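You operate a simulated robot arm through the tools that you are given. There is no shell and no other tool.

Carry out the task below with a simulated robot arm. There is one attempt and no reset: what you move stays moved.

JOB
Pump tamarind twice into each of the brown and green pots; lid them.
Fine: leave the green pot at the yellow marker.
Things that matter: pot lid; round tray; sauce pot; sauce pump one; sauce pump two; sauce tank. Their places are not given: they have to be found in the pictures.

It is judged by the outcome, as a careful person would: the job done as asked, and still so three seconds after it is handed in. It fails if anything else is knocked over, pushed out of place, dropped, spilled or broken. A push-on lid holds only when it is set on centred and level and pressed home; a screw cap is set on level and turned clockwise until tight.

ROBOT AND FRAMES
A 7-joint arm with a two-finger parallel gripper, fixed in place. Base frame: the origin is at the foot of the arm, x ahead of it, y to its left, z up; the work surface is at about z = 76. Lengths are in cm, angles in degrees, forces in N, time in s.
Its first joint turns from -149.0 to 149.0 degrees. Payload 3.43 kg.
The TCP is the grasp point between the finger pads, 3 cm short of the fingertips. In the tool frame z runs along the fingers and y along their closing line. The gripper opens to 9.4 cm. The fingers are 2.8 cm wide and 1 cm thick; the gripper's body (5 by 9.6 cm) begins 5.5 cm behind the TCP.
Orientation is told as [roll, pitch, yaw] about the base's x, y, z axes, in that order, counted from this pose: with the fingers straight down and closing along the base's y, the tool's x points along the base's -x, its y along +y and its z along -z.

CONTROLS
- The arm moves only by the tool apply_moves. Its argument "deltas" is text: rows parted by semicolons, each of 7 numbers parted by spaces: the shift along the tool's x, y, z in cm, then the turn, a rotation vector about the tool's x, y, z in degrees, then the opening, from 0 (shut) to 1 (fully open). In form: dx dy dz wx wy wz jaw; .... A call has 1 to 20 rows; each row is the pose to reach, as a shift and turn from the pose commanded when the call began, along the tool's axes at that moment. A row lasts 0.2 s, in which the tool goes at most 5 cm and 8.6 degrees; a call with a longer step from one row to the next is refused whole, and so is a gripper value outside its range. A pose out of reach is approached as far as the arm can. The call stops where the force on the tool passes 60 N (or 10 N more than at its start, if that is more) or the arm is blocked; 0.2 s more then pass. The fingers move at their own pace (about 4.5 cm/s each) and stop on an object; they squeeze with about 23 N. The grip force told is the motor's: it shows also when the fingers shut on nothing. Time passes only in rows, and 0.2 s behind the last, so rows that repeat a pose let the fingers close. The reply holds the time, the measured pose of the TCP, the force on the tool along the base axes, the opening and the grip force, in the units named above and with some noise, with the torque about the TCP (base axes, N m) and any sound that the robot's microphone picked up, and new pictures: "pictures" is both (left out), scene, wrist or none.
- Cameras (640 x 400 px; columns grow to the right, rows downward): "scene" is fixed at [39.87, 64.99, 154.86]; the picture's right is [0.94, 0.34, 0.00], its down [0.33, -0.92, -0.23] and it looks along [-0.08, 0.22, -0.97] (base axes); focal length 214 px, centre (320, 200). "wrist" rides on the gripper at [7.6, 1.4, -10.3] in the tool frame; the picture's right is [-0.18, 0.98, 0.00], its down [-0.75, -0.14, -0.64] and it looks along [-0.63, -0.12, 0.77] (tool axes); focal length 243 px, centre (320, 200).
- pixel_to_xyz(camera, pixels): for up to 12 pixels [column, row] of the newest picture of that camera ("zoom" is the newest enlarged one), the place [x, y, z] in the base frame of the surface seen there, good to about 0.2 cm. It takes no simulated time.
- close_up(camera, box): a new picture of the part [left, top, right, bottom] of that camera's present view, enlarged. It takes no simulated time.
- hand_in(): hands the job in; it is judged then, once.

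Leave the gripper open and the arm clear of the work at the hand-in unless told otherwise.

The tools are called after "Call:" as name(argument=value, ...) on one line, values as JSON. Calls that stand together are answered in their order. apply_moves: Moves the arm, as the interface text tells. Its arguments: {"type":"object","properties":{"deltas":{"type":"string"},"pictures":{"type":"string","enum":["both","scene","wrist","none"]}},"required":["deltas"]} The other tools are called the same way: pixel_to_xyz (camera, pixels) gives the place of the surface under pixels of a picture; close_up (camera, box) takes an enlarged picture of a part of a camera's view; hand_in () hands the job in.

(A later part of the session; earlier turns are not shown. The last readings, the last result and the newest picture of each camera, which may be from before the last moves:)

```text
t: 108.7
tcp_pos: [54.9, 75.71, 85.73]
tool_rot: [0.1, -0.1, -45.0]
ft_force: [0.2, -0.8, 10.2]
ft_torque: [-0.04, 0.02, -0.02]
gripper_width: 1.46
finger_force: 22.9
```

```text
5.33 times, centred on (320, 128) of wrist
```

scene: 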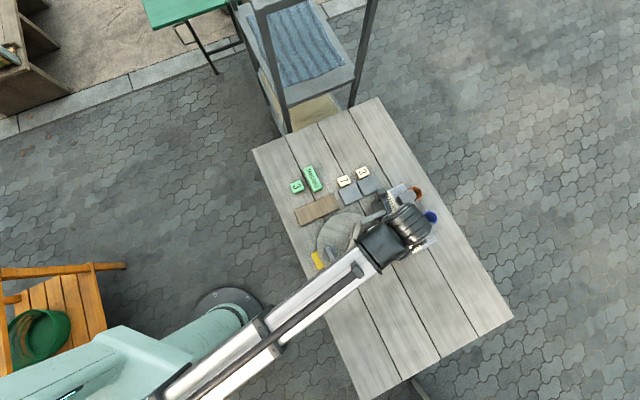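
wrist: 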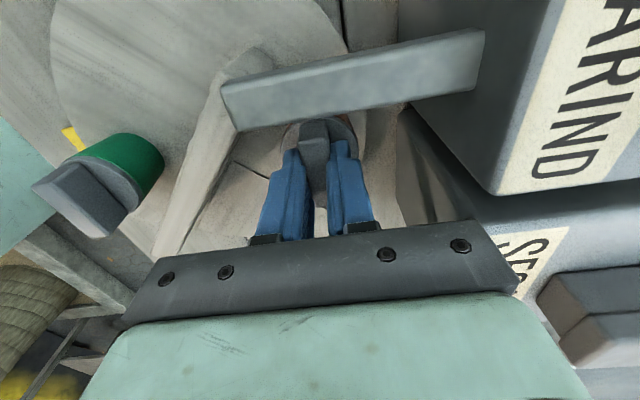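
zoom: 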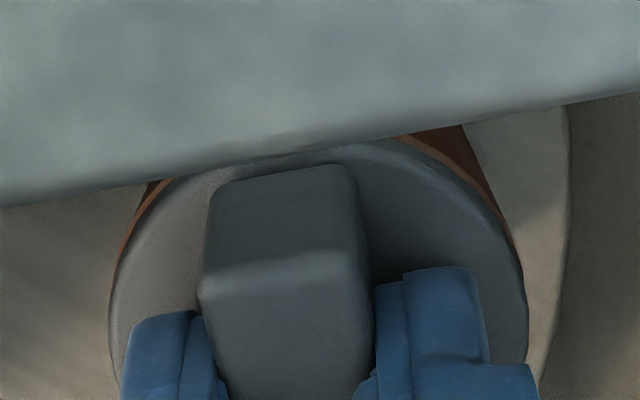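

Contact with 10 N, purely vertical. Press further in small steps until the lid is hard home.

Call:
apply_moves(deltas="0 0 0.1 0 0 0 0; 0 0 0.2 0 0 0 0; 0 0 0.3 0 0 0 0; 0 0 0.3 0 0 0 0", pictures="none")

Call:
apply_moves(deltas="0 0 0.08 0 0 0 0; 0 0 0.16 0 0 0 0; 0 0 0.2 0 0 0 0; 0 0 0.2 0 0 0 0", pictures="wrist")

Call:
close_up(camera="wrist", box=[270, 90, 370, 165])

```text
t: 109.7
tcp_pos: [54.73, 75.73, 85.47]
tool_rot: [0.2, 0.0, -45.0]
ft_force: [1.1, 0.5, 21.1]
ft_torque: [0.07, 0.02, 0.02]
gripper_width: 1.43
finger_force: 23.1
```

```text
t: 110.7
tcp_pos: [54.83, 75.71, 85.43]
tool_rot: [0.3, 0.1, -45.0]
ft_force: [-1.0, 0.2, 46.8]
ft_torque: [-0.01, 0.14, 0.0]
gripper_width: 1.46
finger_force: 23.2
```

wrist: 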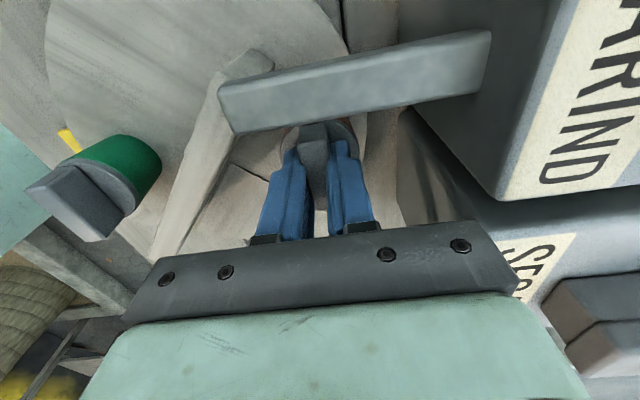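

```text
5.33 times, centred on (320, 128) of wrist
```

zoom: 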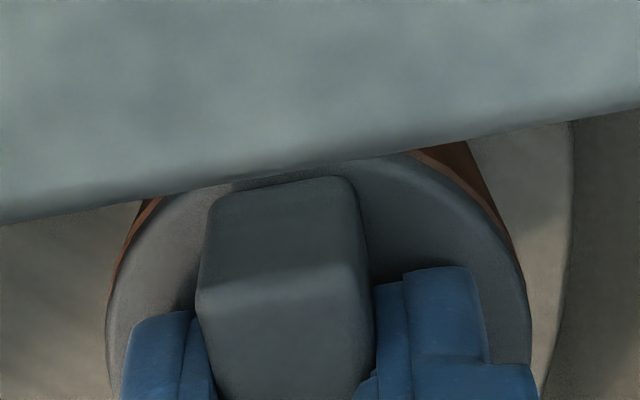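

46.8 N; the disc is flush on the rim. One more small push to about 60 N as with the other lid.

Call:
apply_moves(deltas="0 0 0.06 0 0 0 0; 0 0 0.12 0 0 0 0; 0 0 0.12 0 0 0 0; 0 0 0.12 0 0 0 0", pictures="none")

Call:
pixel_to_xyz(camera="wrist", pixels=[[295, 145], [290, 155], [345, 135], [350, 150], [340, 125], [318, 135], [300, 132], [354, 142]])

```text
t: 111.3
tcp_pos: [54.85, 75.68, 85.38]
tool_rot: [0.3, -0.1, -45.0]
ft_force: [-4.1, -4.3, 20.7]
ft_torque: [-0.22, 0.2, 0.03]
gripper_width: 1.43
finger_force: 23.4
stopped in row 2: the force on the tool passed its limit at 61 N (the readings are from after the stop); the commanded pose is now the measured one
```

```text
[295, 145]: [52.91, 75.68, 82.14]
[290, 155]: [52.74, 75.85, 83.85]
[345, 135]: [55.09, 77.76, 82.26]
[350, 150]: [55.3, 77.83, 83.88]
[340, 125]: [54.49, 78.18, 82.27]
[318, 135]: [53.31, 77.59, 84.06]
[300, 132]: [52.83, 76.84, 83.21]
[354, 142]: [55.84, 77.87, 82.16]
```

Hard home at 61 N. Relieve, open, rise straight up well clear of the spouts, and inspect.

Call:
apply_moves(deltas="0 0 -0.1 0 0 0 0; 0 0 -0.15 0 0 0 0; 0 0 -0.15 0 0 0 0.15; 0 0 -0.15 0 0 0 0.3; 0 0 -0.15 0 0 0 0.3; 0 0 -0.15 0 0 0 0.3; 0 0 -2 0 0 0 0.3; 0 0 -5 0 0 0 0.3; 0 0 -9 0 0 0 0.3; 0 0 -13 0 0 0 0.3; 0 0 -17 0 0 0 0.3; 0 0 -17 0 0 0 0.3")

Call:
close_up(camera="wrist", box=[200, 20, 440, 170])

```text
t: 113.9
tcp_pos: [54.71, 75.71, 102.26]
tool_rot: [0.4, 0.1, -44.9]
ft_force: [0.4, -0.6, 0.4]
ft_torque: [0.02, 0.03, -0.01]
gripper_width: 2.84
finger_force: 0.2
```

scene: 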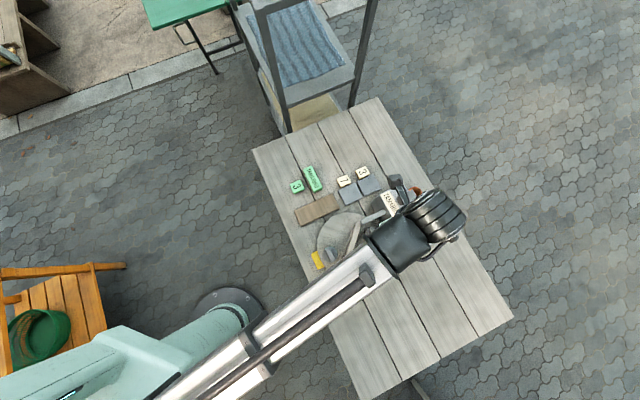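
wrist: 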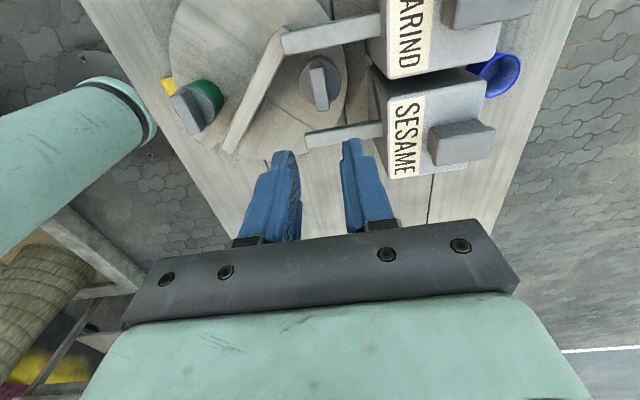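

```text
2.67 times, centred on (320, 95) of wrist
```

zoom: 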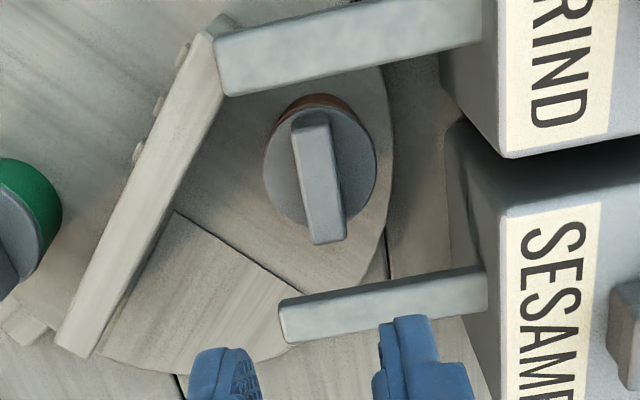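

The lid is on the brown pot. Sample its disc for level, then retreat to a clear position to view everything from the scene camera.

Call:
pixel_to_xyz(camera="zoom", pixels=[[270, 165], [280, 140], [295, 205], [350, 125], [370, 155], [365, 190], [350, 215], [310, 130], [325, 230], [315, 180]])

Call:
apply_moves(deltas="2 -3 -1 0 0 0 0.5; 4 -7 -2 0 0 0 0.8; 6 -11 -3 0 0 0 1; 8 -15 -4 0 0 0 1; 11 -18.5 -4 0 0 0 1; 14 -22 -4 0 0 0 1; 17 -25 -4 0 0 0 1; 20 -27 -4 0 0 0 1; 20 -27 -4 0 0 0 1")

Call:
close_up(camera="scene", box=[270, 150, 450, 290])

```text
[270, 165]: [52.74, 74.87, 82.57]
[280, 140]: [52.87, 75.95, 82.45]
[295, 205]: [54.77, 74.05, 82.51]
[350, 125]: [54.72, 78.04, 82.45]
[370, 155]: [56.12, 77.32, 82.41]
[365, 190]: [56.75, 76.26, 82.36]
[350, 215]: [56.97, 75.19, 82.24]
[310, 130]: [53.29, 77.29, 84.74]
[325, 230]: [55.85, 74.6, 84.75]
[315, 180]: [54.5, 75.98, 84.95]
```

```text
t: 115.9
tcp_pos: [21.36, 70.78, 105.95]
tool_rot: [0.3, 0.1, -45.0]
ft_force: [0.2, -0.6, -0.4]
ft_torque: [0.04, -0.03, -0.01]
gripper_width: 9.39
finger_force: 0.1
```

scene: 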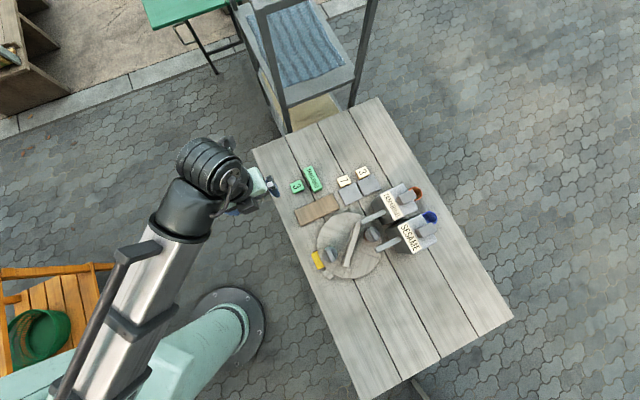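
wrist: 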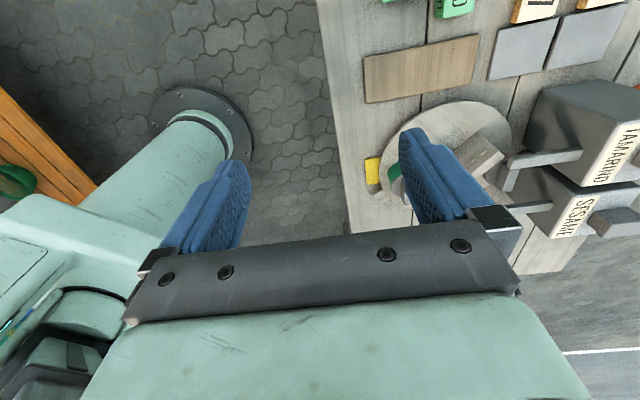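

```text
2.86 times, centred on (360, 220) of scene
```

zoom: 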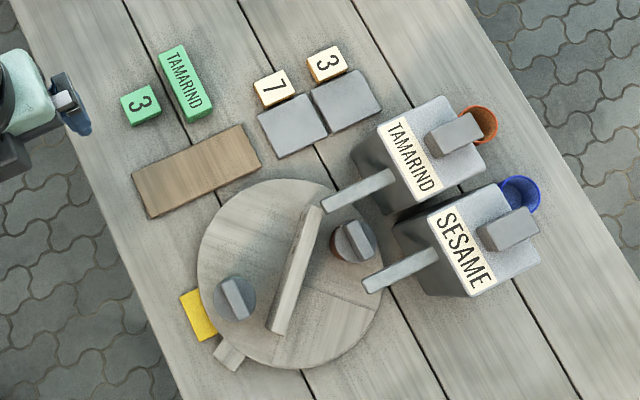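

Everything is in place. Zoom both lids from the scene camera for a final check of centring and level.

Call:
close_up(camera="scene", box=[352, 218, 392, 248])

Call:
pixel_to_xyz(camera="zoom", pixels=[[170, 200], [200, 270], [180, 150], [250, 300], [350, 270], [380, 200], [360, 130], [300, 110], [260, 180], [300, 200], [320, 240], [280, 150]])

```text
13.33 times, centred on (372, 233) of scene
```

zoom: 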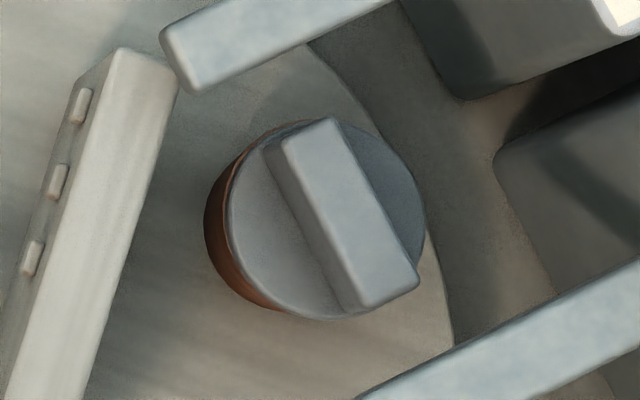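

```text
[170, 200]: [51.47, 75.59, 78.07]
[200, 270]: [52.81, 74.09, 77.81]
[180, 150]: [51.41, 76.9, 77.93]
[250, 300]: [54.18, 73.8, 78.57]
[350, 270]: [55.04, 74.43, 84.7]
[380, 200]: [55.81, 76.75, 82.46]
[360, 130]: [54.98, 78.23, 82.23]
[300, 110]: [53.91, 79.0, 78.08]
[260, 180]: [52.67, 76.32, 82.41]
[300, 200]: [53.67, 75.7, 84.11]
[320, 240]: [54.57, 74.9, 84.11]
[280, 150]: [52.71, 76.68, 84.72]
```

Sample more disc points for both lids to average the level.

Call:
pixel_to_xyz(camera="zoom", pixels=[[240, 200], [245, 230], [265, 270], [290, 295], [255, 170], [300, 270], [365, 150], [385, 170], [400, 200], [410, 230], [380, 185], [350, 140]])

Call:
close_up(camera="scene", box=[310, 240, 350, 270])

```text
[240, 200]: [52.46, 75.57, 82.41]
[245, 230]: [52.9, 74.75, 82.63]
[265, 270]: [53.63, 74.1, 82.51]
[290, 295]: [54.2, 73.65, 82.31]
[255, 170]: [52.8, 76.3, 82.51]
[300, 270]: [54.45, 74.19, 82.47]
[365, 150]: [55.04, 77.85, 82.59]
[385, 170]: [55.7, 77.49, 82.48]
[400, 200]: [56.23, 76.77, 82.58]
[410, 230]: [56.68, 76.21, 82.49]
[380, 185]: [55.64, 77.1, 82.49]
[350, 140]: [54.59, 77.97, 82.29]
```

```text
13.33 times, centred on (330, 255) of scene
```

zoom: 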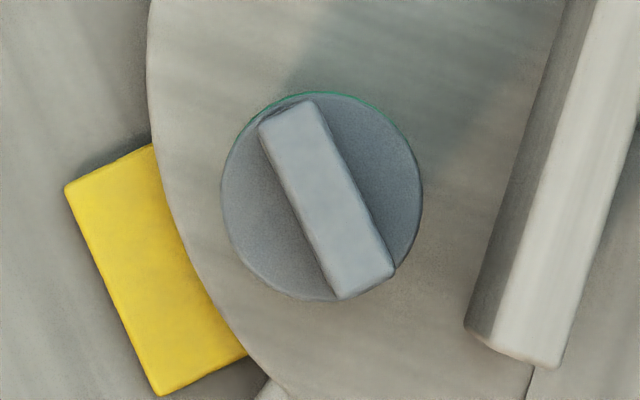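

Brown lid is level (82.47 vs 82.49). Sample the green one the same way to compare seated height.

Call:
pixel_to_xyz(camera="zoom", pixels=[[235, 180], [240, 220], [265, 260], [295, 285], [255, 160], [280, 230], [350, 115], [385, 135], [400, 170], [405, 210], [370, 160], [350, 140]])

```text
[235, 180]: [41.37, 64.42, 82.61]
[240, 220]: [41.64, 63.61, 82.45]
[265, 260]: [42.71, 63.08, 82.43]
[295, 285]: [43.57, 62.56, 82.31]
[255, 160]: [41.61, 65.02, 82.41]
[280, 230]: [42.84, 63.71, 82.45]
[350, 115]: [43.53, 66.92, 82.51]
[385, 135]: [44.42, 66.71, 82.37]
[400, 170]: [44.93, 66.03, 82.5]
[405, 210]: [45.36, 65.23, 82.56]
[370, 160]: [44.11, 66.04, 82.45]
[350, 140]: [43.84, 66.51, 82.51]
```

Both lids sit level at the same height (≈82.46). As a last check that the lid truly holds, I'll give the green lid a very gentle tug (a few mm). Move above it with the jaw partly open.

Call:
apply_moves(deltas="-3.3 1.9 0 0 0 0 0.6; -6.6 3.8 1 0.1 -0.1 0 0.4; -10 5.7 3 0.1 -0.1 0 0.4; -13.2 7.6 5.5 0.2 -0.2 0 0.4; -16.5 9.5 8 0.2 -0.2 0 0.4; -19.85 11.46 10 0.2 -0.2 0 0.4; -19.85 11.46 11.95 0.2 -0.2 0 0.4; -19.85 11.46 11.95 0.2 -0.2 0 0.4; -19.85 11.46 11.95 0.2 -0.2 0 0.4", pictures="wrist")

Call:
pixel_to_xyz(camera="wrist", pixels=[[308, 95], [322, 93], [315, 140], [330, 140], [318, 115], [320, 120]])

Call:
close_up(camera="wrist", box=[240, 60, 400, 180])

```text
t: 117.9
tcp_pos: [43.95, 64.81, 94.18]
tool_rot: [0.1, -0.2, -45.0]
ft_force: [-0.5, -0.7, -0.1]
ft_torque: [0.02, -0.02, -0.02]
gripper_width: 3.74
finger_force: 0.1
```

wrist: 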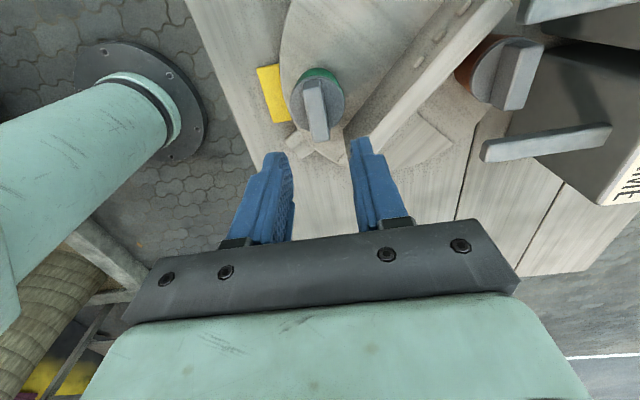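

```text
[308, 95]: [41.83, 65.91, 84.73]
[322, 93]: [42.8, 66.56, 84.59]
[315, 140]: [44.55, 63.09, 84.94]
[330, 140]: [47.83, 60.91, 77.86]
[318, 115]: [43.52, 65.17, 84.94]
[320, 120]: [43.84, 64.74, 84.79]
```

```text
3.33 times, centred on (320, 120) of wrist
```

zoom: 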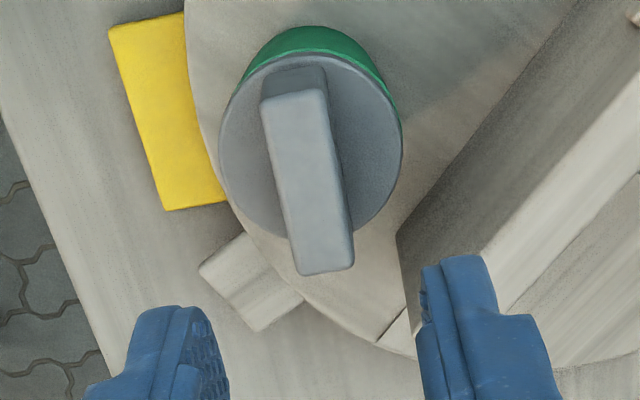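

Correct by (0.32,−0.25) in tool axes, descend partway and re-read the pose.

Call:
apply_moves(deltas="0.32 -0.25 2 0 0.1 0 0.4; 0.32 -0.25 4 0 0.1 0 0.4; 0.32 -0.25 4 0 0.1 0 0.4", pictures="wrist")

Call:
apply_moves(deltas="0 0 0 0 0 0 0.4", pictures="none")

Call:
close_up(camera="wrist", box=[220, 60, 460, 210])

```text
t: 118.7
tcp_pos: [43.4, 64.7, 90.19]
tool_rot: [0.2, -0.1, -45.0]
ft_force: [1.2, 0.2, -0.1]
ft_torque: [-0.03, -0.01, -0.03]
gripper_width: 3.73
finger_force: 0.1
```

wrist: 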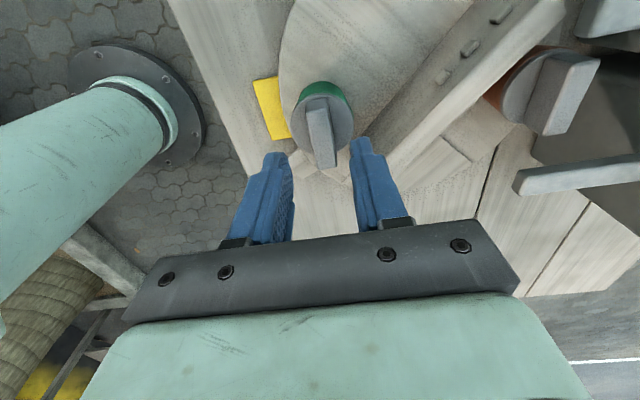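

```text
t: 119.1
tcp_pos: [43.5, 64.71, 90.15]
tool_rot: [0.2, -0.1, -45.1]
ft_force: [-0.1, -0.1, -0.4]
ft_torque: [-0.02, -0.02, 0.01]
gripper_width: 3.77
finger_force: 0.0
```

```text
2.67 times, centred on (340, 135) of wrist
```

zoom: 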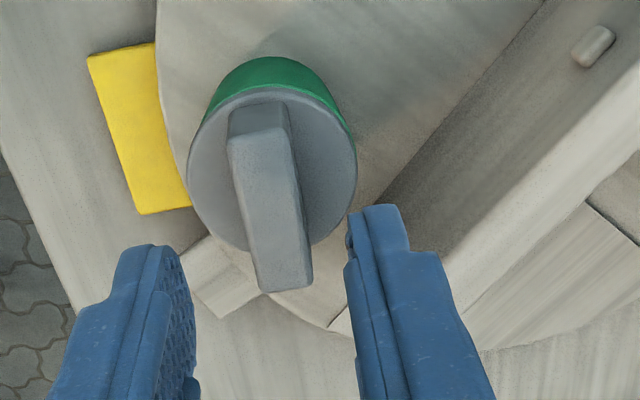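

Aligned with the handle. Descend around it, close gently, then lift 0.3 cm and read the force.

Call:
apply_moves(deltas="0 0 2 0 0 0 0.4; 0 0 3.5 0 0 0 0.4; 0 0 4.4 0 0 0 0.4; 0 0 4.4 0 0 0 0.25; 0 0 4.4 0 0 0 0.1; 0 0 4.4 0 0 0 0; 0 0 4.4 0 0 0 0; 0 0 4.4 0 0 0 0", pictures="none")

Call:
apply_moves(deltas="0 0 -0.1 0 0 0 0; 0 0 -0.2 0 0 0 0; 0 0 -0.3 0 0 0 0; 0 0 -0.3 0 0 0 0", pictures="wrist")

Call:
close_up(camera="wrist", box=[250, 80, 390, 180])

```text
t: 120.9
tcp_pos: [43.4, 64.92, 85.73]
tool_rot: [0.1, -0.1, -44.9]
ft_force: [1.0, 0.2, 0.7]
ft_torque: [-0.01, 0.0, -0.01]
gripper_width: 1.48
finger_force: 22.7
```

```text
t: 121.9
tcp_pos: [43.48, 64.95, 86.17]
tool_rot: [0.1, -0.1, -45.0]
ft_force: [0.2, 0.0, 0.1]
ft_torque: [-0.01, -0.01, -0.02]
gripper_width: 1.47
finger_force: 23.3
```

wrist: 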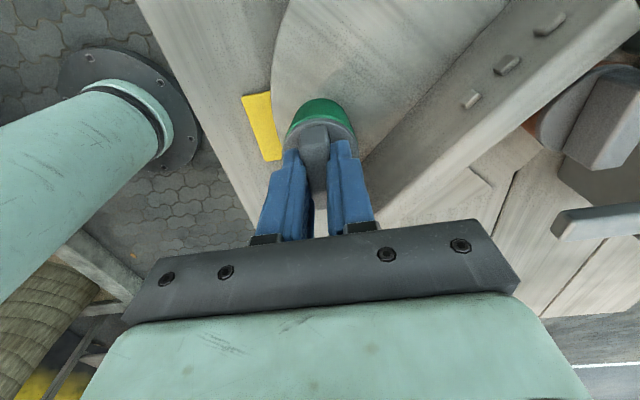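

```text
4.00 times, centred on (320, 130) of wrist
```

zoom: 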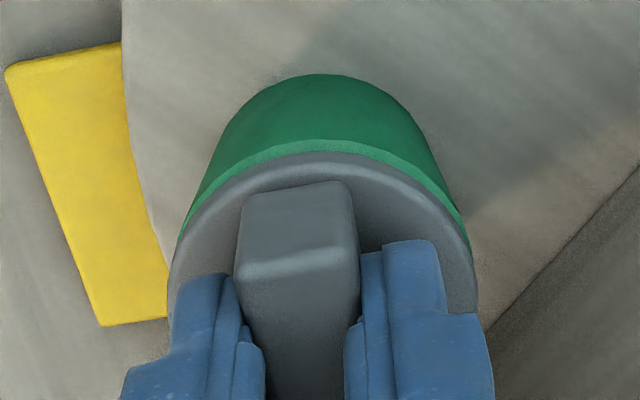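

The tool rose ~0.4 cm with no gap visible. Check whether the pot's rim rose with the lid.

Call:
pixel_to_xyz(camera="zoom", pixels=[[320, 146], [280, 150], [370, 152], [410, 172], [240, 168], [300, 163], [400, 195], [220, 215], [420, 215], [320, 170]])

```text
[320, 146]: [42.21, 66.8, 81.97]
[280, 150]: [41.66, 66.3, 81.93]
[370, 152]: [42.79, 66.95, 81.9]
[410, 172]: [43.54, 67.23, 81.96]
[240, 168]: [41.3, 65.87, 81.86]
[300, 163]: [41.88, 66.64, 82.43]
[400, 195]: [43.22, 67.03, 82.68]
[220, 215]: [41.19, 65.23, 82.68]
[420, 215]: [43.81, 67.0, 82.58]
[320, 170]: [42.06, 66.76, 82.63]
```

The rim stayed at 81.95 while the disc rose ~0.3 cm, so the lid came up with the tool (or its hold was overcome by my pull). I'll lower it back in small steps, reading forces to learn how this lid seats.

Call:
apply_moves(deltas="0 0 0.1 0 0 0 0; 0 0 0.2 0 0 0 0; 0 0 0.2 0 0 0 0", pictures="none")

Call:
apply_moves(deltas="0 0 0.05 0 0 0 0; 0 0 0.1 0 0 0 0; 0 0 0.1 0 0 0 0", pictures="none")

Call:
apply_moves(deltas="0 0 0.05 0 0 0 0; 0 0 0.1 0 0 0 0; 0 0 0.1 0 0 0 0", pictures="none")

Call:
apply_moves(deltas="0 0 0.05 0 0 0 0; 0 0 0.1 0 0 0 0; 0 0 0.1 0 0 0 0", pictures="wrist")

```text
t: 122.7
tcp_pos: [43.44, 64.84, 85.89]
tool_rot: [0.1, -0.2, -45.0]
ft_force: [0.1, -0.3, 0.0]
ft_torque: [0.01, -0.01, -0.02]
gripper_width: 1.41
finger_force: 22.9
```

```text
t: 123.5
tcp_pos: [43.43, 64.92, 85.7]
tool_rot: [0.1, -0.1, -45.1]
ft_force: [0.4, -0.6, 1.3]
ft_torque: [0.01, -0.02, 0.04]
gripper_width: 1.42
finger_force: 23.2
```

```text
t: 124.3
tcp_pos: [43.34, 64.87, 85.74]
tool_rot: [0.2, -0.1, -45.0]
ft_force: [1.1, 0.1, 17.5]
ft_torque: [-0.01, -0.04, -0.01]
gripper_width: 1.46
finger_force: 23.0
```

```text
t: 125.1
tcp_pos: [43.32, 64.89, 85.61]
tool_rot: [0.1, -0.1, -45.1]
ft_force: [1.5, 1.9, 17.8]
ft_torque: [0.04, -0.1, 0.03]
gripper_width: 1.45
finger_force: 22.8
```

wrist: 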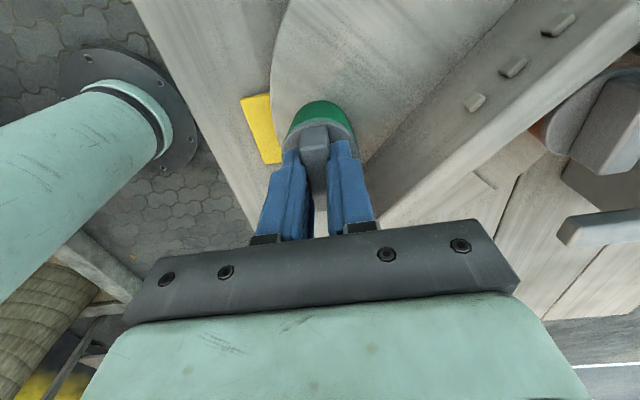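

Zero force until an abrupt stop at the same seat height. Press firmly again (~50 N), then tug in tiny steps reading force each time.

Call:
apply_moves(deltas="0 0 0.1 0 0 0 0; 0 0 0.2 0 0 0 0; 0 0 0.3 0 0 0 0; 0 0 0.3 0 0 0 0; 0 0 0.3 0 0 0 0", pictures="none")

Call:
apply_moves(deltas="0 0 0.05 0 0 0 0; 0 0 0.1 0 0 0 0; 0 0 0.1 0 0 0 0; 0 0 0.1 0 0 0 0", pictures="none")

```text
t: 126.3
tcp_pos: [43.38, 64.9, 85.36]
tool_rot: [0.1, -0.1, -45.0]
ft_force: [0.2, 2.1, 40.8]
ft_torque: [0.01, -0.01, 0.04]
gripper_width: 1.42
finger_force: 23.2
```

```text
t: 127.2
tcp_pos: [43.52, 64.81, 85.48]
tool_rot: [0.2, -0.1, -45.0]
ft_force: [-2.7, -3.2, 23.6]
ft_torque: [-0.18, 0.15, -0.04]
gripper_width: 1.45
finger_force: 23.1
stopped in row 4: the force on the tool passed its limit at 61 N (the readings are from after the stop); the commanded pose is now the measured one
```

Pressed to 61 N. Now ease off and tug in tiny steps.

Call:
apply_moves(deltas="0 0 -0.1 0 0 0 0; 0 0 -0.1 0 0 0 0", pictures="none")

Call:
apply_moves(deltas="0 0 -0.07 0 0 0 0; 0 0 -0.07 0 0 0 0", pictures="none")

Call:
apply_moves(deltas="0 0 -0.07 0 0 0 0; 0 0 -0.07 0 0 0 0", pictures="none")

Call:
apply_moves(deltas="0 0 -0.07 0 0 0 0; 0 0 -0.07 0 0 0 0", pictures="none")

Call:
apply_moves(deltas="0 0 -0.07 0 0 0 0; 0 0 -0.07 0 0 0 0", pictures="wrist")

```text
t: 127.8
tcp_pos: [43.42, 64.96, 85.41]
tool_rot: [0.2, -0.1, -45.0]
ft_force: [-0.4, -1.5, 17.4]
ft_torque: [-0.08, 0.08, 0.02]
gripper_width: 1.48
finger_force: 22.9
```

```text
t: 128.4
tcp_pos: [43.52, 64.82, 85.53]
tool_rot: [0.2, 0.0, -45.0]
ft_force: [0.1, 0.3, 10.2]
ft_torque: [0.02, 0.0, 0.02]
gripper_width: 1.45
finger_force: 23.1
```

```text
t: 129.0
tcp_pos: [43.46, 64.8, 85.52]
tool_rot: [0.1, -0.1, -45.0]
ft_force: [-0.5, 0.3, 0.7]
ft_torque: [0.01, -0.03, 0.01]
gripper_width: 1.45
finger_force: 22.4
```

```text
t: 129.6
tcp_pos: [43.41, 64.92, 85.64]
tool_rot: [0.1, -0.1, -45.0]
ft_force: [0.0, 0.1, 0.2]
ft_torque: [0.02, 0.0, 0.0]
gripper_width: 1.45
finger_force: 23.3
```

```text
t: 130.2
tcp_pos: [43.49, 64.98, 85.69]
tool_rot: [0.0, 0.0, -45.0]
ft_force: [-0.9, 0.4, 0.6]
ft_torque: [0.03, -0.02, -0.01]
gripper_width: 1.44
finger_force: 22.5
```

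wrist: 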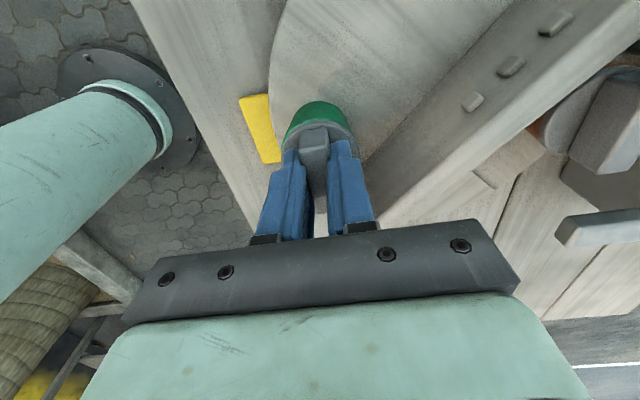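

No retention: the lid lifts freely. I need to see whether there is a gap under the flange. From here the brown pot's lid is seen obliquely at right (590,110); zoom on it and on the green one.

Call:
close_up(camera="wrist", box=[520, 50, 640, 190])

Call:
close_up(camera="wrist", box=[280, 95, 360, 155])

```text
2.86 times, centred on (580, 120) of wrist
```

zoom: 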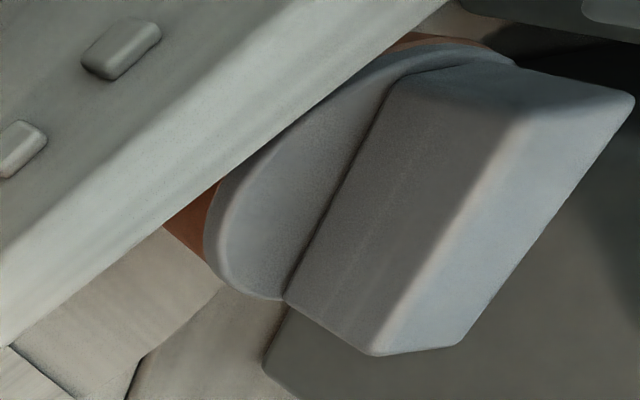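

```text
6.67 times, centred on (320, 125) of wrist
```

zoom: 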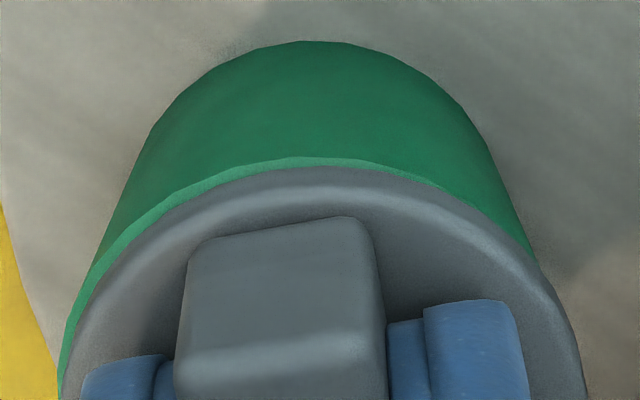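

The flange looks flush, so it's geometrically home yet unlatched. Let me test whether this lid is a turning type: seat it lightly and turn it clockwise ~24°, reading torque and height.

Call:
apply_moves(deltas="0 -0.05 0.1 0 0 0 0; 0 -0.05 0.2 0 0 0 0; 0 -0.05 0.25 0 0 0 0; 0 -0.05 0.25 0 0 0 0", pictures="none")

Call:
apply_moves(deltas="0 0 0 0 0 4 0; 0 0 0 0 0 8 0; 0 0 0 0 0 12 0; 0 0 0 0 0 16 0; 0 0 0 0 0 20 0; 0 0 0 0 0 24 0; 0 0 0 0 0 24 0", pictures="wrist")

Call:
close_up(camera="wrist", box=[250, 80, 390, 180])

```text
t: 131.2
tcp_pos: [43.43, 64.9, 85.5]
tool_rot: [0.2, -0.1, -45.1]
ft_force: [-0.7, 0.7, 17.6]
ft_torque: [-0.01, 0.0, 0.03]
gripper_width: 1.47
finger_force: 22.9
```

```text
t: 132.8
tcp_pos: [43.37, 64.79, 85.39]
tool_rot: [0.2, 0.0, -69.1]
ft_force: [0.9, 1.6, 28.1]
ft_torque: [0.02, 0.04, 0.03]
gripper_width: 1.47
finger_force: 23.1
```

wrist: 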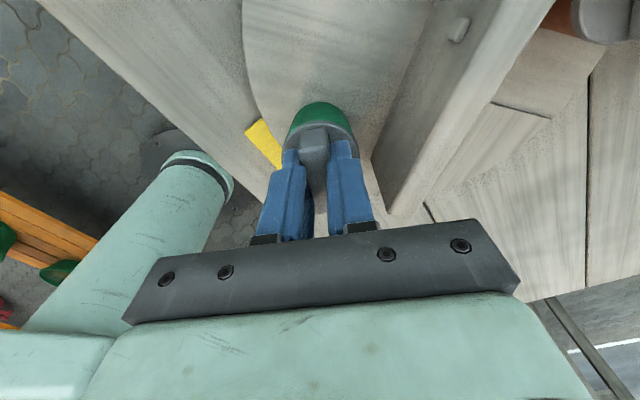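

```text
4.00 times, centred on (320, 130) of wrist
```

zoom: 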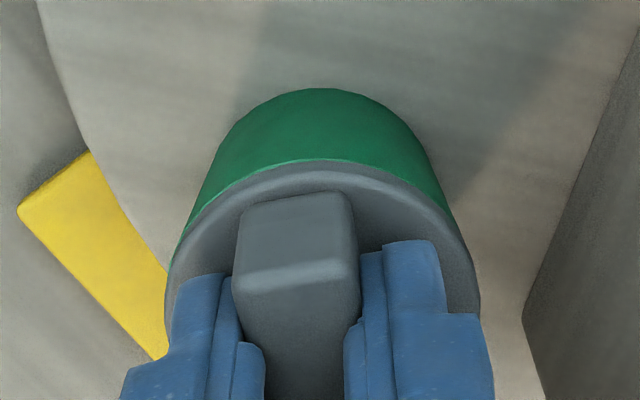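

It turns freely without torque, so it isn't a screw type; it simply sits plugged and flush. I'll release, and then press squarely on top of the handle with closed fingers as a final seating push.

Call:
apply_moves(deltas="0 0 -0.1 0 0 0 0; 0 0 -0.15 0 0 0 0.15; 0 0 -0.15 0 0 0 0.3; 0 0 -0.15 0 0 0 0.35; 0 0 -0.15 0 0 0 0.35; 0 0 -2 0 0 0 0.35; 0 0 -5 0 0 0 0.3; 0 0 -8 0 0 0 0.1; 0 0 -8 0 0 0 0; 0 0 -8 0 0 0 0", pictures="wrist")

Call:
close_up(camera="wrist", box=[240, 60, 400, 180])

```text
t: 135.0
tcp_pos: [43.41, 64.99, 93.55]
tool_rot: [0.1, 0.0, -68.9]
ft_force: [-0.5, 0.4, 1.0]
ft_torque: [0.02, 0.03, 0.03]
gripper_width: 0.0
finger_force: 23.3
```

wrist: 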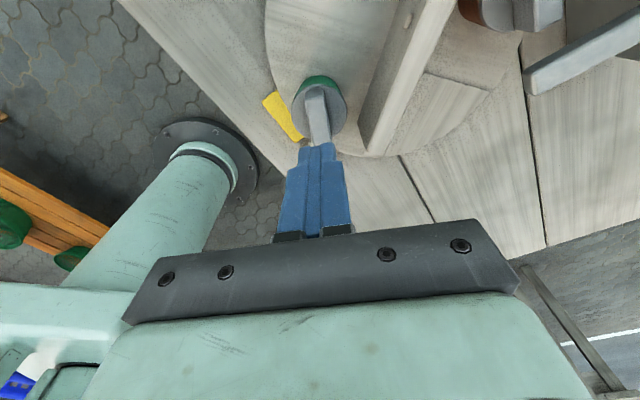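

```text
3.33 times, centred on (320, 120) of wrist
```

zoom: 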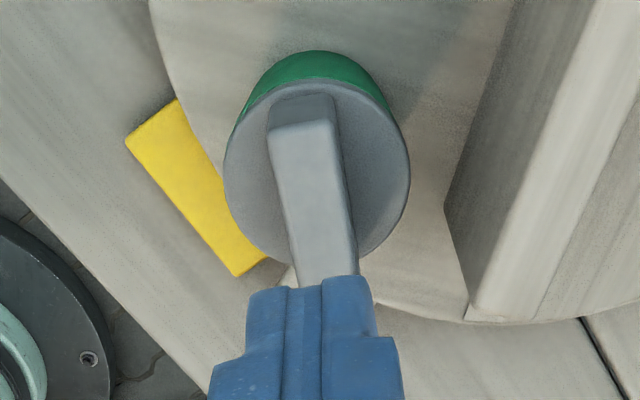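

Fingers closed above the handle centre. Press down on it (contact near TCP z≈87.9).

Call:
apply_moves(deltas="0 0 3 0 0 0 0; 0 0 5 0 0 0 0; 0 0 5.5 0 0 0 0; 0 0 5.7 0 0 0 0; 0 0 5.85 0 0 0 0; 0 0 6.0 0 0 0 0; 0 0 6.0 0 0 0 0", pictures="none")

Call:
apply_moves(deltas="0 0 0.05 0 0 0 0; 0 0 0.1 0 0 0 0; 0 0 0.1 0 0 0 0; 0 0 0.1 0 0 0 0", pictures="wrist")

```text
t: 136.4
tcp_pos: [43.3, 65.03, 87.85]
tool_rot: [0.4, 0.2, -69.0]
ft_force: [-2.2, -1.9, 24.9]
ft_torque: [-0.17, 0.06, -0.02]
gripper_width: 0.01
finger_force: 23.2
stopped in row 7: the force on the tool passed its limit at 64 N (the readings are from after the stop); the commanded pose is now the measured one
```

```text
t: 137.5
tcp_pos: [43.44, 65.07, 87.84]
tool_rot: [0.4, 0.3, -69.0]
ft_force: [-2.7, -2.9, 26.7]
ft_torque: [-0.21, 0.06, -0.02]
gripper_width: 0.0
finger_force: 23.4
stopped in row 4: the force on the tool passed its limit at 61 N (the readings are from after the stop); the commanded pose is now the measured one
```

wrist: 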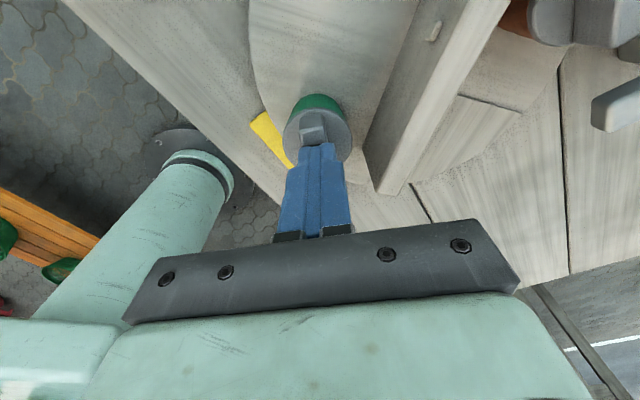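

Pressed at ~64 N on top. I'll rise, straighten the small tilt, and re-test with a tiny tug.

Call:
apply_moves(deltas="0 0 -1 0 0 0 0; 0 0 -3 -0.14 -0.48 0 0.2; 0 0 -3 -0.14 -0.48 0 0.4; 0 0 -3 -0.14 -0.48 0 0.4; 0 0 -3 -0.14 -0.48 0 0.4; 0 0 -3 -0.14 -0.48 0 0.4", pictures="wrist")

Call:
close_up(camera="wrist", box=[220, 60, 460, 210])

```text
t: 138.9
tcp_pos: [43.5, 65.12, 90.64]
tool_rot: [0.5, -0.4, -68.9]
ft_force: [-0.2, -0.1, -0.5]
ft_torque: [-0.03, 0.01, -0.02]
gripper_width: 3.76
finger_force: 0.0
```

wrist: 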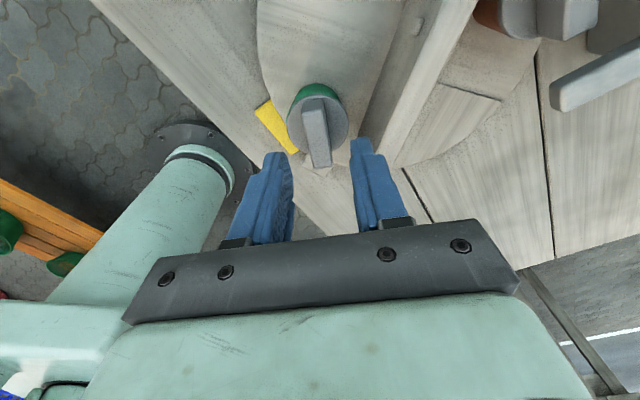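

```text
2.67 times, centred on (340, 135) of wrist
```

zoom: 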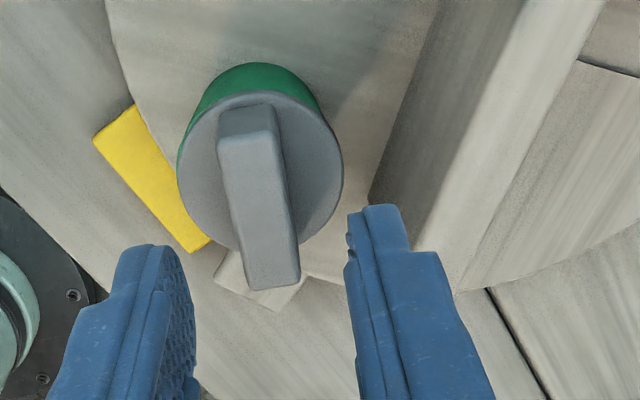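

The correction convention is (−roll, +pitch) in tool axes; fix the tilt properly, nudge −0.12 in y, descend around the handle, close and tug 0.2 cm.

Call:
apply_moves(deltas="0 -0.12 0 0.5 0.3 0 0.4; 0 -0.12 2 0.5 0.3 0 0.4; 0 -0.12 4 0.5 0.3 0 0.4; 0 -0.12 4.8 0.5 0.3 0 0.4; 0 -0.12 4.8 0.5 0.3 0 0.4; 0 -0.12 4.8 0.5 0.3 0 0.25; 0 -0.12 4.8 0.5 0.3 0 0.1; 0 -0.12 4.8 0.5 0.3 0 0; 0 -0.12 4.8 0.5 0.3 0 0; 0 -0.12 4.8 0.5 0.3 0 0", pictures="none")

Call:
apply_moves(deltas="0 0 -0.1 0 0 0 0; 0 0 -0.1 0 0 0 0", pictures="none")

Call:
apply_moves(deltas="0 0 -0.1 0 0 0 0; 0 0 -0.1 0 0 0 0", pictures="wrist")

Call:
close_up(camera="wrist", box=[250, 80, 390, 180])

```text
t: 141.1
tcp_pos: [43.38, 64.96, 85.92]
tool_rot: [0.1, 0.1, -69.0]
ft_force: [0.5, 0.7, 0.4]
ft_torque: [0.03, 0.0, 0.0]
gripper_width: 1.45
finger_force: 23.1
```

```text
t: 141.7
tcp_pos: [43.39, 64.99, 86.08]
tool_rot: [0.1, 0.0, -69.0]
ft_force: [-0.2, -0.6, -0.7]
ft_torque: [-0.01, -0.01, 0.02]
gripper_width: 1.46
finger_force: 23.2
```

```text
t: 142.3
tcp_pos: [43.4, 64.99, 86.13]
tool_rot: [0.1, 0.0, -69.0]
ft_force: [-0.5, -0.6, 0.3]
ft_torque: [0.01, 0.01, 0.04]
gripper_width: 1.46
finger_force: 23.3
```

wrist: 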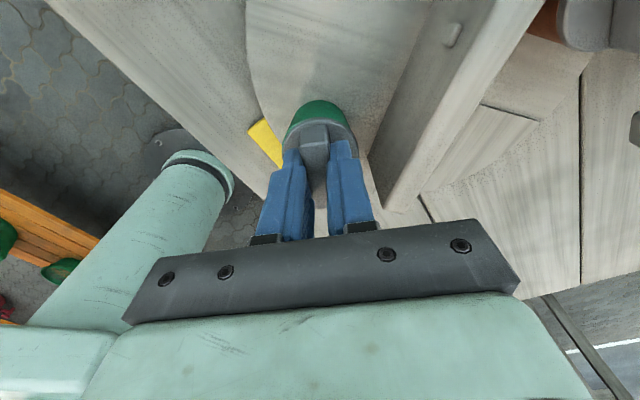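

```text
4.00 times, centred on (320, 130) of wrist
```

zoom: 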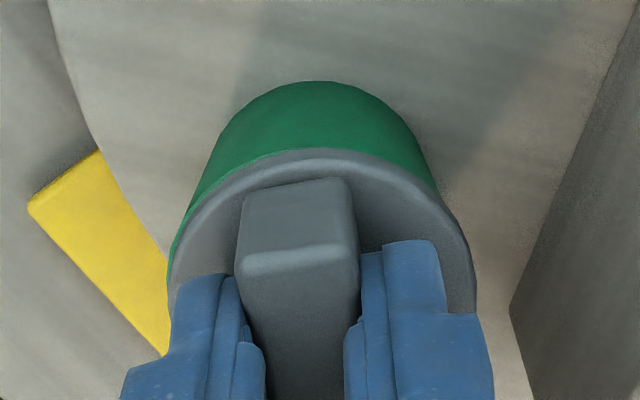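

Check rim and disc heights and centring in this lifted state.

Call:
pixel_to_xyz(camera="zoom", pixels=[[185, 230], [205, 195], [235, 168], [275, 152], [330, 149], [380, 155], [410, 168], [430, 185]])

Call:
pixel_to_xyz(camera="zoom", pixels=[[174, 270], [185, 240], [205, 210], [235, 180], [280, 160], [330, 153], [390, 168], [430, 200], [455, 235], [470, 290]])

```text
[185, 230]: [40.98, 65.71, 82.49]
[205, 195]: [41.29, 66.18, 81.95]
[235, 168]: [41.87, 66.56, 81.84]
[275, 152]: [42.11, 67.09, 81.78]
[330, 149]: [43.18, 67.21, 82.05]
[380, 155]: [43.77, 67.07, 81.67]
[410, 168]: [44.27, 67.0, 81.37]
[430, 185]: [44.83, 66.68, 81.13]
```

```text
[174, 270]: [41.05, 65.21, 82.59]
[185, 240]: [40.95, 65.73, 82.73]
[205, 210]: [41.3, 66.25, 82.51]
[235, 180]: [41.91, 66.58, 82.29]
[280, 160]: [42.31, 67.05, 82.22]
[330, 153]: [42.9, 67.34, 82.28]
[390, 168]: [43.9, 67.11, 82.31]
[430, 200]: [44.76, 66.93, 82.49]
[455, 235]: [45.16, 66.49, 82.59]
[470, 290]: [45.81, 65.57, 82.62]
```

The lid still lifts freely, so it's a plain drop-in lid (or a very weak hold). The right finish is to seat it centred and press it home as the last action. Nudge slightly to centre, lower, seat it, and open without pulling up.

Call:
apply_moves(deltas="-0.08 -0.03 0 0 0 0 0; -0.08 -0.03 0.1 0 0 0 0; -0.08 -0.03 0.2 0 0 0 0; -0.08 -0.03 0.3 0 0 0 0; -0.08 -0.03 0.4 0 0 0 0; -0.08 -0.03 0.4 0 0 0 0", pictures="none")

Call:
apply_moves(deltas="0 0 0.1 0 0 0 0; 0 0 0.2 0 0 0 0; 0 0 0.3 0 0 0 0; 0 0 0.3 0 0 0 0", pictures="wrist")

Call:
close_up(camera="wrist", box=[250, 80, 390, 180])

```text
t: 143.7
tcp_pos: [43.41, 64.78, 85.79]
tool_rot: [0.2, 0.2, -69.0]
ft_force: [-0.6, -0.6, 17.0]
ft_torque: [-0.05, 0.04, 0.02]
gripper_width: 1.48
finger_force: 23.1
```

```text
t: 144.7
tcp_pos: [43.29, 64.96, 85.44]
tool_rot: [0.1, 0.0, -69.0]
ft_force: [0.1, -0.6, 21.7]
ft_torque: [-0.08, 0.07, 0.0]
gripper_width: 1.44
finger_force: 22.8
```

wrist: 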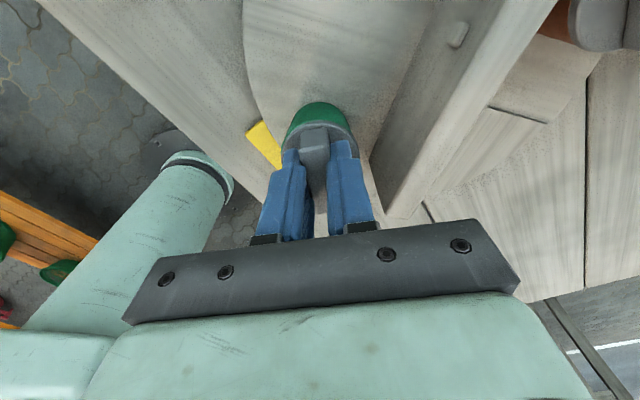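

```text
4.00 times, centred on (320, 130) of wrist
```

zoom: 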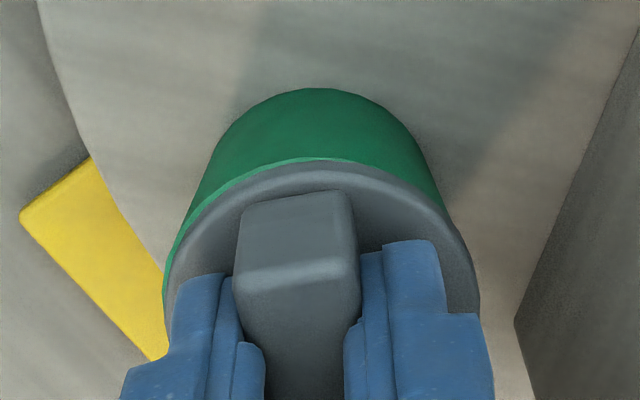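

A thin green strip shows on the left: the lid is ~0.1 cm to the right. Lift 0.25, shift −0.1 in y, and reseat.

Call:
apply_moves(deltas="0 0 -0.3 0 0 0 0; 0 0 -0.5 0 0 0 0; 0 -0.05 -0.6 0 0 0 0; 0 -0.1 -0.6 0 0 0 0; 0 -0.1 -0.5 0 0 0 0; 0 -0.1 -0.3 0 0 0 0; 0 -0.1 -0.1 0 0 0 0; 0 -0.1 0 0 0 0 0; 0 -0.1 0 0 0 0 0", pictures="wrist")

Call:
close_up(camera="wrist", box=[250, 80, 390, 180])

```text
t: 146.7
tcp_pos: [43.35, 64.89, 85.49]
tool_rot: [0.2, 0.0, -68.9]
ft_force: [0.5, 0.5, 20.1]
ft_torque: [-0.01, -0.05, 0.0]
gripper_width: 1.44
finger_force: 22.9
```

wrist: 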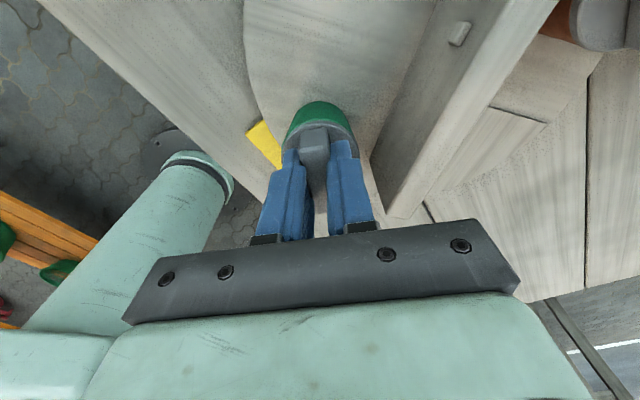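

```text
4.00 times, centred on (320, 130) of wrist
```

zoom: 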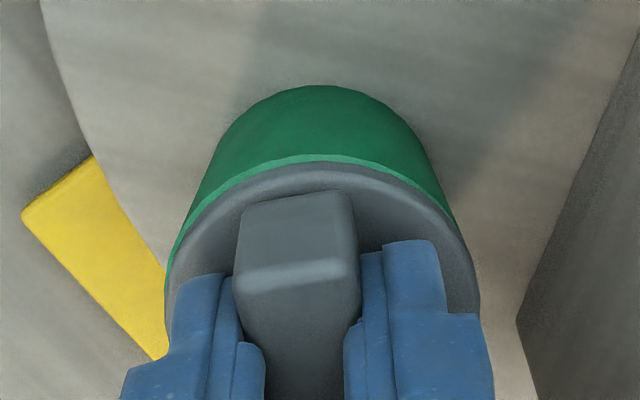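

Now symmetric on both sides. Press firmly home with the fingertips on the disc.

Call:
apply_moves(deltas="0 0 0.08 0 0 0 0; 0 0 0.16 0 0 0 0; 0 0 0.22 0 0 0 0; 0 0 0.22 0 0 0 0; 0 0 0.22 0 0 0 0", pictures="none")

Call:
apply_moves(deltas="0 0 0.05 0 0 0 0; 0 0 0.1 0 0 0 0; 0 0 0.1 0 0 0 0", pictures="none")

```text
t: 147.8
tcp_pos: [43.34, 64.9, 85.38]
tool_rot: [0.2, 0.1, -69.1]
ft_force: [-2.5, -3.0, 22.9]
ft_torque: [-0.18, 0.15, -0.01]
gripper_width: 1.47
finger_force: 22.6
stopped in row 5: the force on the tool passed its limit at 61 N (the readings are from after the stop); the commanded pose is now the measured one
```

```text
t: 148.6
tcp_pos: [43.37, 64.92, 85.38]
tool_rot: [0.4, 0.2, -69.0]
ft_force: [0.8, 0.1, 54.1]
ft_torque: [-0.13, 0.03, 0.02]
gripper_width: 1.45
finger_force: 22.7
```

54 N applied, well centred. I'll ease off in small steps with the grip still closed to see whether it now holds (a negative force would show a hold).

Call:
apply_moves(deltas="0 0 -0.15 0 0 0 0; 0 0 -0.3 0 0 0 0; 0 0 -0.3 0 0 0 0", pictures="none")

Call:
apply_moves(deltas="0 0 -0.08 0 0 0 0; 0 0 -0.08 0 0 0 0", pictures="none")

Call:
apply_moves(deltas="0 0 -0.05 0 0 0 0; 0 0 -0.05 0 0 0 0", pictures="none")

Call:
apply_moves(deltas="0 0 -0.05 0 0 0 0; 0 0 -0.05 0 0 0 0", pictures="none")

Call:
apply_moves(deltas="0 0 -0.05 0 0 0 0; 0 0 -0.05 0 0 0 0", pictures="none")

```text
t: 149.4
tcp_pos: [43.29, 64.94, 85.38]
tool_rot: [0.2, 0.2, -69.0]
ft_force: [0.3, -0.9, 22.6]
ft_torque: [-0.06, 0.02, -0.04]
gripper_width: 1.43
finger_force: 23.1
```

```text
t: 150.0
tcp_pos: [43.36, 64.93, 85.54]
tool_rot: [0.1, 0.1, -69.0]
ft_force: [-1.3, -1.5, 1.6]
ft_torque: [-0.03, 0.09, 0.0]
gripper_width: 1.45
finger_force: 23.4
```

```text
t: 150.6
tcp_pos: [43.31, 65.04, 85.56]
tool_rot: [0.3, 0.1, -69.0]
ft_force: [-0.6, -0.3, -0.3]
ft_torque: [-0.02, -0.04, 0.01]
gripper_width: 1.44
finger_force: 23.0
```

```text
t: 151.2
tcp_pos: [43.23, 64.97, 85.57]
tool_rot: [0.2, 0.1, -69.1]
ft_force: [0.1, 0.9, -0.3]
ft_torque: [0.03, 0.02, 0.0]
gripper_width: 1.45
finger_force: 23.4
```

```text
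t: 151.8
tcp_pos: [43.29, 64.95, 85.65]
tool_rot: [0.2, 0.1, -69.0]
ft_force: [0.5, 0.5, -0.4]
ft_torque: [-0.01, 0.0, 0.0]
gripper_width: 1.45
finger_force: 22.9
```

No hold force at all: it's a plain drop-in lid, seated by its plug. Reseat it, press home once more and open without lifting.

Call:
apply_moves(deltas="0 0 0.1 0 0 0 0; 0 0 0.2 0 0 0 0; 0 0 0.35 0 0 0 0; 0 0 0.5 0 0 0 0; 0 0 0.55 0 0 0 0; 0 0 0.55 0 0 0 0", pictures="none")

Call:
apply_moves(deltas="0 0 -0.15 0 0 0 0; 0 0 -0.15 0 0 0 0.1; 0 0 -0.2 0 0 0 0.2; 0 0 -0.2 0 0 0 0.3; 0 0 -0.2 0 0 0 0.35; 0 0 -0.2 0 0 0 0.35; 0 0 -2 0 0 0 0.35; 0 0 -5 0 0 0 0.35; 0 0 -9 0 0 0 0.2; 0 0 -9 0 0 0 0; 0 0 -9 0 0 0 0; 0 0 -9 0 0 0 0", pictures="wrist")

Call:
close_up(camera="wrist", box=[240, 60, 400, 180])

```text
t: 153.2
tcp_pos: [43.31, 64.91, 85.37]
tool_rot: [0.4, 0.1, -69.0]
ft_force: [2.4, 2.8, 57.9]
ft_torque: [-0.1, -0.05, 0.03]
gripper_width: 1.44
finger_force: 22.8
```

```text
t: 155.8
tcp_pos: [43.34, 65.1, 94.13]
tool_rot: [0.2, 0.1, -69.0]
ft_force: [-0.6, -0.5, -0.7]
ft_torque: [0.03, 0.0, 0.02]
gripper_width: 0.01
finger_force: 23.0
```

wrist: 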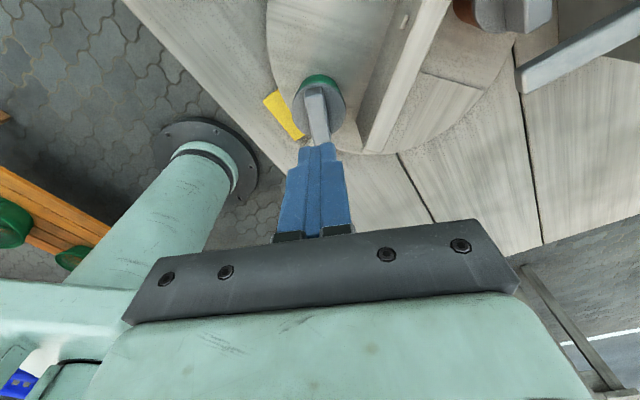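

```text
3.33 times, centred on (320, 120) of wrist
```

zoom: 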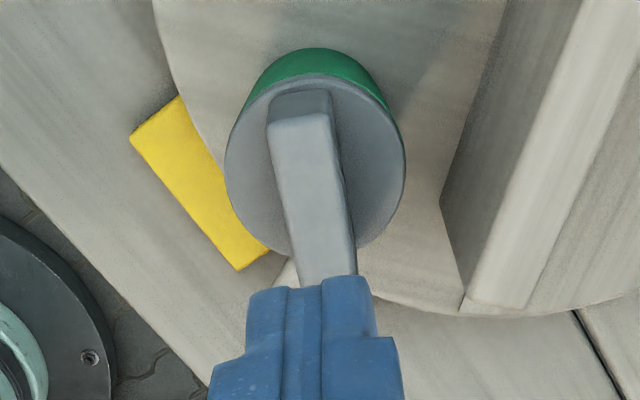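

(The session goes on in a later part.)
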